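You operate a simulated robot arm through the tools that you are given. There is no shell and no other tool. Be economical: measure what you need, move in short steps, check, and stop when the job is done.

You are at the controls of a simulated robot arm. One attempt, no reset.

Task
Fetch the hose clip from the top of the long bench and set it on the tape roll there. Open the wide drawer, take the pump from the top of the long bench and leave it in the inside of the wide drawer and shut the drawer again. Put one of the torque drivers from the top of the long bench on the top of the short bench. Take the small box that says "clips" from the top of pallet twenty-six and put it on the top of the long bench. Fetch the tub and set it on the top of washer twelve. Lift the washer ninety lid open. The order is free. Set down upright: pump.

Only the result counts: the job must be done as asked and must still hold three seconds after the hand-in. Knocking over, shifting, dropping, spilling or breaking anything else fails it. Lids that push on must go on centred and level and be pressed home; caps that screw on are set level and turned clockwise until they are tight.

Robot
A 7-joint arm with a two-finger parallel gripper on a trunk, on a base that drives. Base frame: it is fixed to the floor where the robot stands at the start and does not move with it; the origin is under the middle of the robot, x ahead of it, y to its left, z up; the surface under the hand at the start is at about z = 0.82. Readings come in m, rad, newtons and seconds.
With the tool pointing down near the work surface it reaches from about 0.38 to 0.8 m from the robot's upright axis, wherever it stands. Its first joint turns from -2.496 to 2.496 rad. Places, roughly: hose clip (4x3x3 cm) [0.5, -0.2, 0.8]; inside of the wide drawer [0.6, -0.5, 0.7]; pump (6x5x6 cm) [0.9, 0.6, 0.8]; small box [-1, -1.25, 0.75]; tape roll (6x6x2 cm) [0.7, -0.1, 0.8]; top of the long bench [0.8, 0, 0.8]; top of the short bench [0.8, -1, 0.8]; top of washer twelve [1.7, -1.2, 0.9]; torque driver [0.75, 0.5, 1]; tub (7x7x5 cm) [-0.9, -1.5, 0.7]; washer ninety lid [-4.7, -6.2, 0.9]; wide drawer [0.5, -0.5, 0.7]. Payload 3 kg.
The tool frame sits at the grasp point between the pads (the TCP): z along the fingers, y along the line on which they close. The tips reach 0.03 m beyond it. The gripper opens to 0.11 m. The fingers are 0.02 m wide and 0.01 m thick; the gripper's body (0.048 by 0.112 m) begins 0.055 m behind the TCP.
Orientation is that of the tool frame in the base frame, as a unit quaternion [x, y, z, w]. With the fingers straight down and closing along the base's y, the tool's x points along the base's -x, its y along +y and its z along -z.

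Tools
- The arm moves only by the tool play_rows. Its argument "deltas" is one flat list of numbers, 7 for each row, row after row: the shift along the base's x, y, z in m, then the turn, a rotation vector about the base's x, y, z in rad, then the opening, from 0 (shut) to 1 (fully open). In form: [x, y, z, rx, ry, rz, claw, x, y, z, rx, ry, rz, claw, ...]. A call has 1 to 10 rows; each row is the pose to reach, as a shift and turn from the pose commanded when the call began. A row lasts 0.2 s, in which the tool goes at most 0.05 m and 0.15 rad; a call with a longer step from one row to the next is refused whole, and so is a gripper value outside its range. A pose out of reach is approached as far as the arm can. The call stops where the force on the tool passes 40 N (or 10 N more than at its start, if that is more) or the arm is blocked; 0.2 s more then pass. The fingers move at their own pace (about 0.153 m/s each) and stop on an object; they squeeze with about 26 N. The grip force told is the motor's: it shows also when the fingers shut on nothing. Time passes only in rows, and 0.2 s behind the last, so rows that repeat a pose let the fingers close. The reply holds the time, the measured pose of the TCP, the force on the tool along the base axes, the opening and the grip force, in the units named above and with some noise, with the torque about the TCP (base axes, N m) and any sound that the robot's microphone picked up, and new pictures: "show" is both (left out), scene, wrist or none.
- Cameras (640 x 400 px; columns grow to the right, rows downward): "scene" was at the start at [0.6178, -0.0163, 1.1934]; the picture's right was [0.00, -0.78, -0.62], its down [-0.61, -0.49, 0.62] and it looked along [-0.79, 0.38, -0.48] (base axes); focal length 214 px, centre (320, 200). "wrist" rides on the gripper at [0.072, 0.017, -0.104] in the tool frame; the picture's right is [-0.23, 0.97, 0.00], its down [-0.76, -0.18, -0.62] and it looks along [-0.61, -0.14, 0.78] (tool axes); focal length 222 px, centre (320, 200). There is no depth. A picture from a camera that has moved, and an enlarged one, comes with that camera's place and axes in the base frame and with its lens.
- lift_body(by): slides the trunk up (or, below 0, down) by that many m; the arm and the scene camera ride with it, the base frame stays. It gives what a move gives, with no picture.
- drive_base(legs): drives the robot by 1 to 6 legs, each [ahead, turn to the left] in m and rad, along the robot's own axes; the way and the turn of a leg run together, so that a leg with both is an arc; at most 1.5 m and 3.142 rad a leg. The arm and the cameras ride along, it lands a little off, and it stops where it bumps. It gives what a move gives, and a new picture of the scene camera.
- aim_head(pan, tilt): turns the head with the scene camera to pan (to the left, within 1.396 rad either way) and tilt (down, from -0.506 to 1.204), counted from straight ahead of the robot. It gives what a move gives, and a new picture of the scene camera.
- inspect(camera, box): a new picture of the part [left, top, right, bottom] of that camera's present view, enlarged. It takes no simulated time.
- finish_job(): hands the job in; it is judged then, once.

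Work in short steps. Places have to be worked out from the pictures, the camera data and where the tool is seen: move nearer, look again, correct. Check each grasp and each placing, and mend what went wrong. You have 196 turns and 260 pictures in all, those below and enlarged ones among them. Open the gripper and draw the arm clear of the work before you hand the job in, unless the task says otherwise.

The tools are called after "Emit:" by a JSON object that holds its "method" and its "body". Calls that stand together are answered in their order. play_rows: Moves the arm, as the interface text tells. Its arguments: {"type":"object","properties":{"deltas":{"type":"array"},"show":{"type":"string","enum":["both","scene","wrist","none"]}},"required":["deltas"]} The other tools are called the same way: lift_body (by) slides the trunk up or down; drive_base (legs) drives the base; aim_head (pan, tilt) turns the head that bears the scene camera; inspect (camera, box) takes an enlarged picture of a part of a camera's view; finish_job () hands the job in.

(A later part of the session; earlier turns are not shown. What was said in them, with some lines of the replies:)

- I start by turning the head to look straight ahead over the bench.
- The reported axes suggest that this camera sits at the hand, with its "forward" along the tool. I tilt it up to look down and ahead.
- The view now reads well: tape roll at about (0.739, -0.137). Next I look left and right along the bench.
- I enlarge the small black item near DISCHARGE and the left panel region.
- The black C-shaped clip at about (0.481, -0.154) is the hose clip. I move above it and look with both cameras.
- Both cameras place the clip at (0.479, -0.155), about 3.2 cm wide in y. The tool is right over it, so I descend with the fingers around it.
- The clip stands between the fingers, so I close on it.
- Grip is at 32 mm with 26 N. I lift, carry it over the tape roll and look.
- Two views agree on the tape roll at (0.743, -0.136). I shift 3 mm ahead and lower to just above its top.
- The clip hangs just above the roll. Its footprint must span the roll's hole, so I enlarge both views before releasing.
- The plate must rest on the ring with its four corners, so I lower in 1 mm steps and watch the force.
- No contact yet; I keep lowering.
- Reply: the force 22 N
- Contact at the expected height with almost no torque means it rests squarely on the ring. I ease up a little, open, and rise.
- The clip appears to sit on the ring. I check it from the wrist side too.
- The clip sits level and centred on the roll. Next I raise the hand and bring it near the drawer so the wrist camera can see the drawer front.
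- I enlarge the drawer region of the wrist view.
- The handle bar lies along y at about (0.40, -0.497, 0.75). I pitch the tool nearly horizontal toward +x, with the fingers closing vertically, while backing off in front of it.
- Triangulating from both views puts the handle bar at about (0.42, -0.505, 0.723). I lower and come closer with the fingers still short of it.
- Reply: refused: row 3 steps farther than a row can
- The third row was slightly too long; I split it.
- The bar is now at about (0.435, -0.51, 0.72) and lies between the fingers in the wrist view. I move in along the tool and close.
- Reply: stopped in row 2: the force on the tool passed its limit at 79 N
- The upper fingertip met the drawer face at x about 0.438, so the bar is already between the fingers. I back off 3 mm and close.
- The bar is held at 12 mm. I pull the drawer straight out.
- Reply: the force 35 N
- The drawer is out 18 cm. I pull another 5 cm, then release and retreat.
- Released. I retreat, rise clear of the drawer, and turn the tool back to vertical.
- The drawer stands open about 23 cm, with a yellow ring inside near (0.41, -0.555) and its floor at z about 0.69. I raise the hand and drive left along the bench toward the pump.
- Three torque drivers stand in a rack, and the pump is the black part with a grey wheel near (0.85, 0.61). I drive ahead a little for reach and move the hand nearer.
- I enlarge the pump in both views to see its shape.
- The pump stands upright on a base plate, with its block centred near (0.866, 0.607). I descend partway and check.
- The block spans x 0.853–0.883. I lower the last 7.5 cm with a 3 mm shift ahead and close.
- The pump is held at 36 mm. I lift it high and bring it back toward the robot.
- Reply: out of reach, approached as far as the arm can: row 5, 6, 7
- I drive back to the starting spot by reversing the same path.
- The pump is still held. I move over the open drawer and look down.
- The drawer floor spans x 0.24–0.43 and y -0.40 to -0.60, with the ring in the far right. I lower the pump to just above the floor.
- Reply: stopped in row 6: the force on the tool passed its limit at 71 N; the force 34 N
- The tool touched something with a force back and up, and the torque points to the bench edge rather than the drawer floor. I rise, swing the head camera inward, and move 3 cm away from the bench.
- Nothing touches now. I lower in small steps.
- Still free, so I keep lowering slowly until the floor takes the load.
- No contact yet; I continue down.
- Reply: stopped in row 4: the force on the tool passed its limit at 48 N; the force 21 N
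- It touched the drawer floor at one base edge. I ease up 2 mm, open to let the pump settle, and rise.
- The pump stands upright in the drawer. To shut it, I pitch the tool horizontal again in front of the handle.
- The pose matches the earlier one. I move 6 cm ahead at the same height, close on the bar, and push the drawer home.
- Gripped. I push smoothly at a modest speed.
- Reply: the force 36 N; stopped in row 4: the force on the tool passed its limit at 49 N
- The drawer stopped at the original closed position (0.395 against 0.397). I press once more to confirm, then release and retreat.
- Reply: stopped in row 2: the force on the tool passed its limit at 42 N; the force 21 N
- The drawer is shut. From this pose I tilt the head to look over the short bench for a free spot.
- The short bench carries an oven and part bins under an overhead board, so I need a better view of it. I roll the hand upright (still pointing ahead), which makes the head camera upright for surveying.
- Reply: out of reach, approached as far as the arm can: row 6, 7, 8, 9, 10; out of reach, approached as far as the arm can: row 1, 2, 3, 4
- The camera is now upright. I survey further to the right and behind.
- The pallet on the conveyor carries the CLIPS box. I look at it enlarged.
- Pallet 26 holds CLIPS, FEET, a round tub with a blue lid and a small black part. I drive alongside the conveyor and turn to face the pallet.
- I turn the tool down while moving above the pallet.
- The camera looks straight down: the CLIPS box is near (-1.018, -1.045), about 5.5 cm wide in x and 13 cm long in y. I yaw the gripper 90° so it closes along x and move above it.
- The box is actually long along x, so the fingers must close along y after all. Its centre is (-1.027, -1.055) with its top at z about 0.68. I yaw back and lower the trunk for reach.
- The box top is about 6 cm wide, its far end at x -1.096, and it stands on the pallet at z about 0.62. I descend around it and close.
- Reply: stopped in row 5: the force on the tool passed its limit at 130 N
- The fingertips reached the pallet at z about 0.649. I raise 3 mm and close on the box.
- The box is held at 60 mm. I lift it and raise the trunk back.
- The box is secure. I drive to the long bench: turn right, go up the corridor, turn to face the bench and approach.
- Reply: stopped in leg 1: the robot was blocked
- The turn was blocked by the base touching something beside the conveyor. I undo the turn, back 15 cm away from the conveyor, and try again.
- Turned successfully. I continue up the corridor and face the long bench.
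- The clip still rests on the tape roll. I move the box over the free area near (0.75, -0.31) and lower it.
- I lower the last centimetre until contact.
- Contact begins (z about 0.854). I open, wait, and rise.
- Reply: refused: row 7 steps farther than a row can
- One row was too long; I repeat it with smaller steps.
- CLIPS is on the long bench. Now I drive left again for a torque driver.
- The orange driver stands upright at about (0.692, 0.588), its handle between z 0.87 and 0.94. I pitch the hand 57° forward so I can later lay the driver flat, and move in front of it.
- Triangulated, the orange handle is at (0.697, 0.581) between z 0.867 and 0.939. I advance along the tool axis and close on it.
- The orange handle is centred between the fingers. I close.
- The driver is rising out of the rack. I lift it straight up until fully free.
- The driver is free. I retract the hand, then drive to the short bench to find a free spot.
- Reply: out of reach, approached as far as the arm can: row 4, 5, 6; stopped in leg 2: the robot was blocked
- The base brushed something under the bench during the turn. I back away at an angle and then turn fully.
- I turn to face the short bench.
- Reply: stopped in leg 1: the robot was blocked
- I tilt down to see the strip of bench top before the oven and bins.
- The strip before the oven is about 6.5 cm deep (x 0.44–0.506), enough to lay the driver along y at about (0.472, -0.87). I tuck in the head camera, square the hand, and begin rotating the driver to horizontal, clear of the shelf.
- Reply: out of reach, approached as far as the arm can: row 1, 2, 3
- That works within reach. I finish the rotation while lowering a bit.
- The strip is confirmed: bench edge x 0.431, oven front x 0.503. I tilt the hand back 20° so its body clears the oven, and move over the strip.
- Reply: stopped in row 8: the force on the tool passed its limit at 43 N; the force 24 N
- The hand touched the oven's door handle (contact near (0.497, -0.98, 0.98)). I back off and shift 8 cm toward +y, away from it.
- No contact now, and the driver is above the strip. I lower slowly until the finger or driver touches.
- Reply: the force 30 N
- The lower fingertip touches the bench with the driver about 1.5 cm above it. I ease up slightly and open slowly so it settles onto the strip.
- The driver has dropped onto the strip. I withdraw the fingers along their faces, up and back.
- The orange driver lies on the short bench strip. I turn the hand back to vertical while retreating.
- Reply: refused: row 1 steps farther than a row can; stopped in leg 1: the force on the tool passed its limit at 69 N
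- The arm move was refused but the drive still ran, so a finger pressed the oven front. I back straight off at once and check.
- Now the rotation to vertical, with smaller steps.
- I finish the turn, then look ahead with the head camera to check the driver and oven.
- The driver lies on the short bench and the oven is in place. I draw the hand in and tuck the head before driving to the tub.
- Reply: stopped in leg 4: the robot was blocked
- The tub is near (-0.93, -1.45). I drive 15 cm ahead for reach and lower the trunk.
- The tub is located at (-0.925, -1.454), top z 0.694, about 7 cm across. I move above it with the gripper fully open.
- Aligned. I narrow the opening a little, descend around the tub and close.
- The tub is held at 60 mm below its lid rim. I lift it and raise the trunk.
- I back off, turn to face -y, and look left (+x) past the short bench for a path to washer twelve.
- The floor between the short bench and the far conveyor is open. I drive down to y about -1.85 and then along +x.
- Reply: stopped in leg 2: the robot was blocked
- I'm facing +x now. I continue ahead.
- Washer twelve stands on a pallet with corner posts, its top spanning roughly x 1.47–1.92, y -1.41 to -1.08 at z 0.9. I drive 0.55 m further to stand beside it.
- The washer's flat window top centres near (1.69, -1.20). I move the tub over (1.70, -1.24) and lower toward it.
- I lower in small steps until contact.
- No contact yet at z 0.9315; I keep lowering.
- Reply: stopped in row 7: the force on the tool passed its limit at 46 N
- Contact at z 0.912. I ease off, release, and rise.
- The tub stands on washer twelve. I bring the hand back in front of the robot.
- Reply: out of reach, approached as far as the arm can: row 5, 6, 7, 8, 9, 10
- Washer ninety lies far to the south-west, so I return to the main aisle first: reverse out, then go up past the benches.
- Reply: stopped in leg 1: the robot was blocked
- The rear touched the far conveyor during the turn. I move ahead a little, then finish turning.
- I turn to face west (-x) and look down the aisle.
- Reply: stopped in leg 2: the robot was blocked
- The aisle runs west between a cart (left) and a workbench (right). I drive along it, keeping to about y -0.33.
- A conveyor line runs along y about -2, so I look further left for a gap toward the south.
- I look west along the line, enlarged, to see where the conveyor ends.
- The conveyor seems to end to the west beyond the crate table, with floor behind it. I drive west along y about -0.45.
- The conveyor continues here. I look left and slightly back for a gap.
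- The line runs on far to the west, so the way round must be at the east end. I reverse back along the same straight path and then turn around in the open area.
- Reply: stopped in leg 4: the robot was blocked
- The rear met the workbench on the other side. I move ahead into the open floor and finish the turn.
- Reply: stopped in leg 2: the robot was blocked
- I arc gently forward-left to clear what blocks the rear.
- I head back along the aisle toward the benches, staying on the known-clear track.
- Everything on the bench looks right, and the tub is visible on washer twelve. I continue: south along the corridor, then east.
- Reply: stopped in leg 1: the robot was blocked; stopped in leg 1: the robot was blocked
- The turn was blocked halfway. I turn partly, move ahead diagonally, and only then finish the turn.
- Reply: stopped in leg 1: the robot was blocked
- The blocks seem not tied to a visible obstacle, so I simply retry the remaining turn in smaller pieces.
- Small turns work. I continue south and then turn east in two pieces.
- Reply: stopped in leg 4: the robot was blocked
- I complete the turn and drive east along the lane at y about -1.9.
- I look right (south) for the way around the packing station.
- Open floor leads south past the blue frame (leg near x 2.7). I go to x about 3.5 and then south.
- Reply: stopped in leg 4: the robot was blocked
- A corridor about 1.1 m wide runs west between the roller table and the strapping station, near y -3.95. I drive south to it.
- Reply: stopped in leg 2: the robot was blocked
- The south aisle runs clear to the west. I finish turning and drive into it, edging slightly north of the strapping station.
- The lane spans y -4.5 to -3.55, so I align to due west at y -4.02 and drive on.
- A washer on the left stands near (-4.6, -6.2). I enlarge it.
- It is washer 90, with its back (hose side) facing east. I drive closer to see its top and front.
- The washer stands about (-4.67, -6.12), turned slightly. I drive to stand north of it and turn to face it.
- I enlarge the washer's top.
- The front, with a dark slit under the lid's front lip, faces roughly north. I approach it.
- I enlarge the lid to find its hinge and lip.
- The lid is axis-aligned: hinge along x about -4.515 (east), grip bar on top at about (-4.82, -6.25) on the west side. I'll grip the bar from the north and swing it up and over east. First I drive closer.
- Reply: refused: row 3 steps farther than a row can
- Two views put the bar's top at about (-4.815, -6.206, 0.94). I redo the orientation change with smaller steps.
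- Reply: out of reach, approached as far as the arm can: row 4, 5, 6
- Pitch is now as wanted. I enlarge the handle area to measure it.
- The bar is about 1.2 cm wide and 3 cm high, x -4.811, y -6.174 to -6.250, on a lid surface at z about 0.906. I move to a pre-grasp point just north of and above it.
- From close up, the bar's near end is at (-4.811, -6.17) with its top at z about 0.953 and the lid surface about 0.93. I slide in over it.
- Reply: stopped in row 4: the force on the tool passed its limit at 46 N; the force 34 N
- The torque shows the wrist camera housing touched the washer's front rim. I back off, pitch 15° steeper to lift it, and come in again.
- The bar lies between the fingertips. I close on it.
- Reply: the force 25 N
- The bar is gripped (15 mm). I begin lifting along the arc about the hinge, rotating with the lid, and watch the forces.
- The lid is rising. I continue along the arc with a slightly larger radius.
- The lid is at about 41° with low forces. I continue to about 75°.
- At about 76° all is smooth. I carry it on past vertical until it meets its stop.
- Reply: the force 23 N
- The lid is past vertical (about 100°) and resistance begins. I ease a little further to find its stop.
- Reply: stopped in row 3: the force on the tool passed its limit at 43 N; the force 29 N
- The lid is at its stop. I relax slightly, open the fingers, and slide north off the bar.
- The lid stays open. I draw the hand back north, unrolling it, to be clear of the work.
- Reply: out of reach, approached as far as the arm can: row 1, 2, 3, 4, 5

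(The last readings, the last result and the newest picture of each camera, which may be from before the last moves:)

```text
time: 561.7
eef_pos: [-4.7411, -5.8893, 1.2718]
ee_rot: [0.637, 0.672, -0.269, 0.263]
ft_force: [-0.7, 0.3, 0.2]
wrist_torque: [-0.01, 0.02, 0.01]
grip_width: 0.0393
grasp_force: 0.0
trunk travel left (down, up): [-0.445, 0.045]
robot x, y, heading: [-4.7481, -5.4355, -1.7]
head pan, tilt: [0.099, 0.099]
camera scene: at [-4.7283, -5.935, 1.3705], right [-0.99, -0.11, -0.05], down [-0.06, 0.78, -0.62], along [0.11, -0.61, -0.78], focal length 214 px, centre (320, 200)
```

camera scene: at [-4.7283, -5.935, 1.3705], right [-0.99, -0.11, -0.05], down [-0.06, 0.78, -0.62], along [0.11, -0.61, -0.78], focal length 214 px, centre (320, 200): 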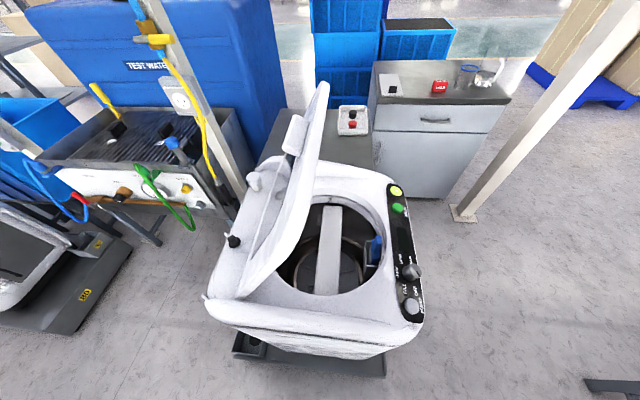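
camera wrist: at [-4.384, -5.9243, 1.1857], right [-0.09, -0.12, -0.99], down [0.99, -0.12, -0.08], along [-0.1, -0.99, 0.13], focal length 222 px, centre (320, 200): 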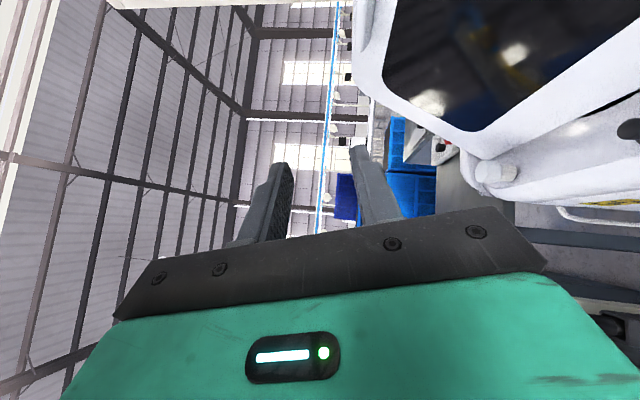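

The lid stands open. I open the gripper fully, back the robot away a little, and take a last look.

Emit:
{"method": "play_rows", "body": {"deltas": [0, 0, 0, 0, 0, 0, 0.8, 0, 0, 0, 0, 0, 0, 1.0], "show": "none"}}

Emit:
{"method": "drive_base", "body": {"legs": [[-0.4, 0]]}}

```text
time: 562.3
eef_pos: [-4.7428, -5.8896, 1.2709]
ee_rot: [0.637, 0.672, -0.27, 0.263]
ft_force: [0.7, 0.6, 0.4]
wrist_torque: [0.03, 0.03, 0.01]
grip_width: 0.1099
grasp_force: 0.1
trunk travel left (down, up): [-0.445, 0.045]
robot x, y, heading: [-4.7483, -5.4362, -1.7]
head pan, tilt: [0.099, 0.099]
```

```text
time: 564.8
eef_pos: [-4.6919, -5.4944, 1.2715]
ee_rot: [0.637, 0.673, -0.269, 0.263]
ft_force: [0.0, -0.2, 0.4]
wrist_torque: [0.01, 0.03, -0.05]
grip_width: 0.1101
grasp_force: 0.1
trunk travel left (down, up): [-0.445, 0.045]
robot x, y, heading: [-4.6944, -5.0414, -1.7]
head pan, tilt: [0.099, 0.099]
camera scene: at [-4.6775, -5.5396, 1.3705], right [-0.99, -0.11, -0.05], down [-0.06, 0.78, -0.62], along [0.11, -0.61, -0.78], focal length 214 px, centre (320, 200)
```

scene: 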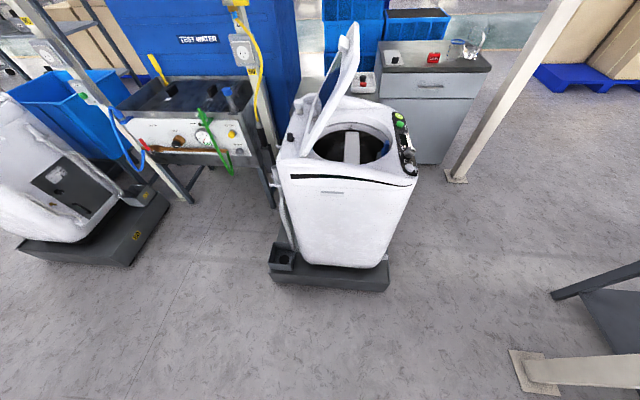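

The lid stays open, the hand is empty and clear, and all parts of the task are done. I hand the job in.

Emit:
{"method": "finish_job", "body": {}}

```text
The job is handed in.
```

I handed the job in with all six tasks done:

- **Hose clip:** it rests on the tape roll.
- **Pump:** it was upright in the wide drawer when last seen, and the drawer is shut.
- **Torque driver:** the orange 0.6 driver lies on the short bench, on the strip in front of the oven.
- **Box:** the "clips" box is on the long bench.
- **Tub:** it stands on washer twelve.
- **Washer ninety:** the lid is open against its stop.

The hand pressed the oven on the short bench twice (up to 69 N); it looked unmoved afterwards. The base was also blocked several times while turning, and I saw nothing shifted.
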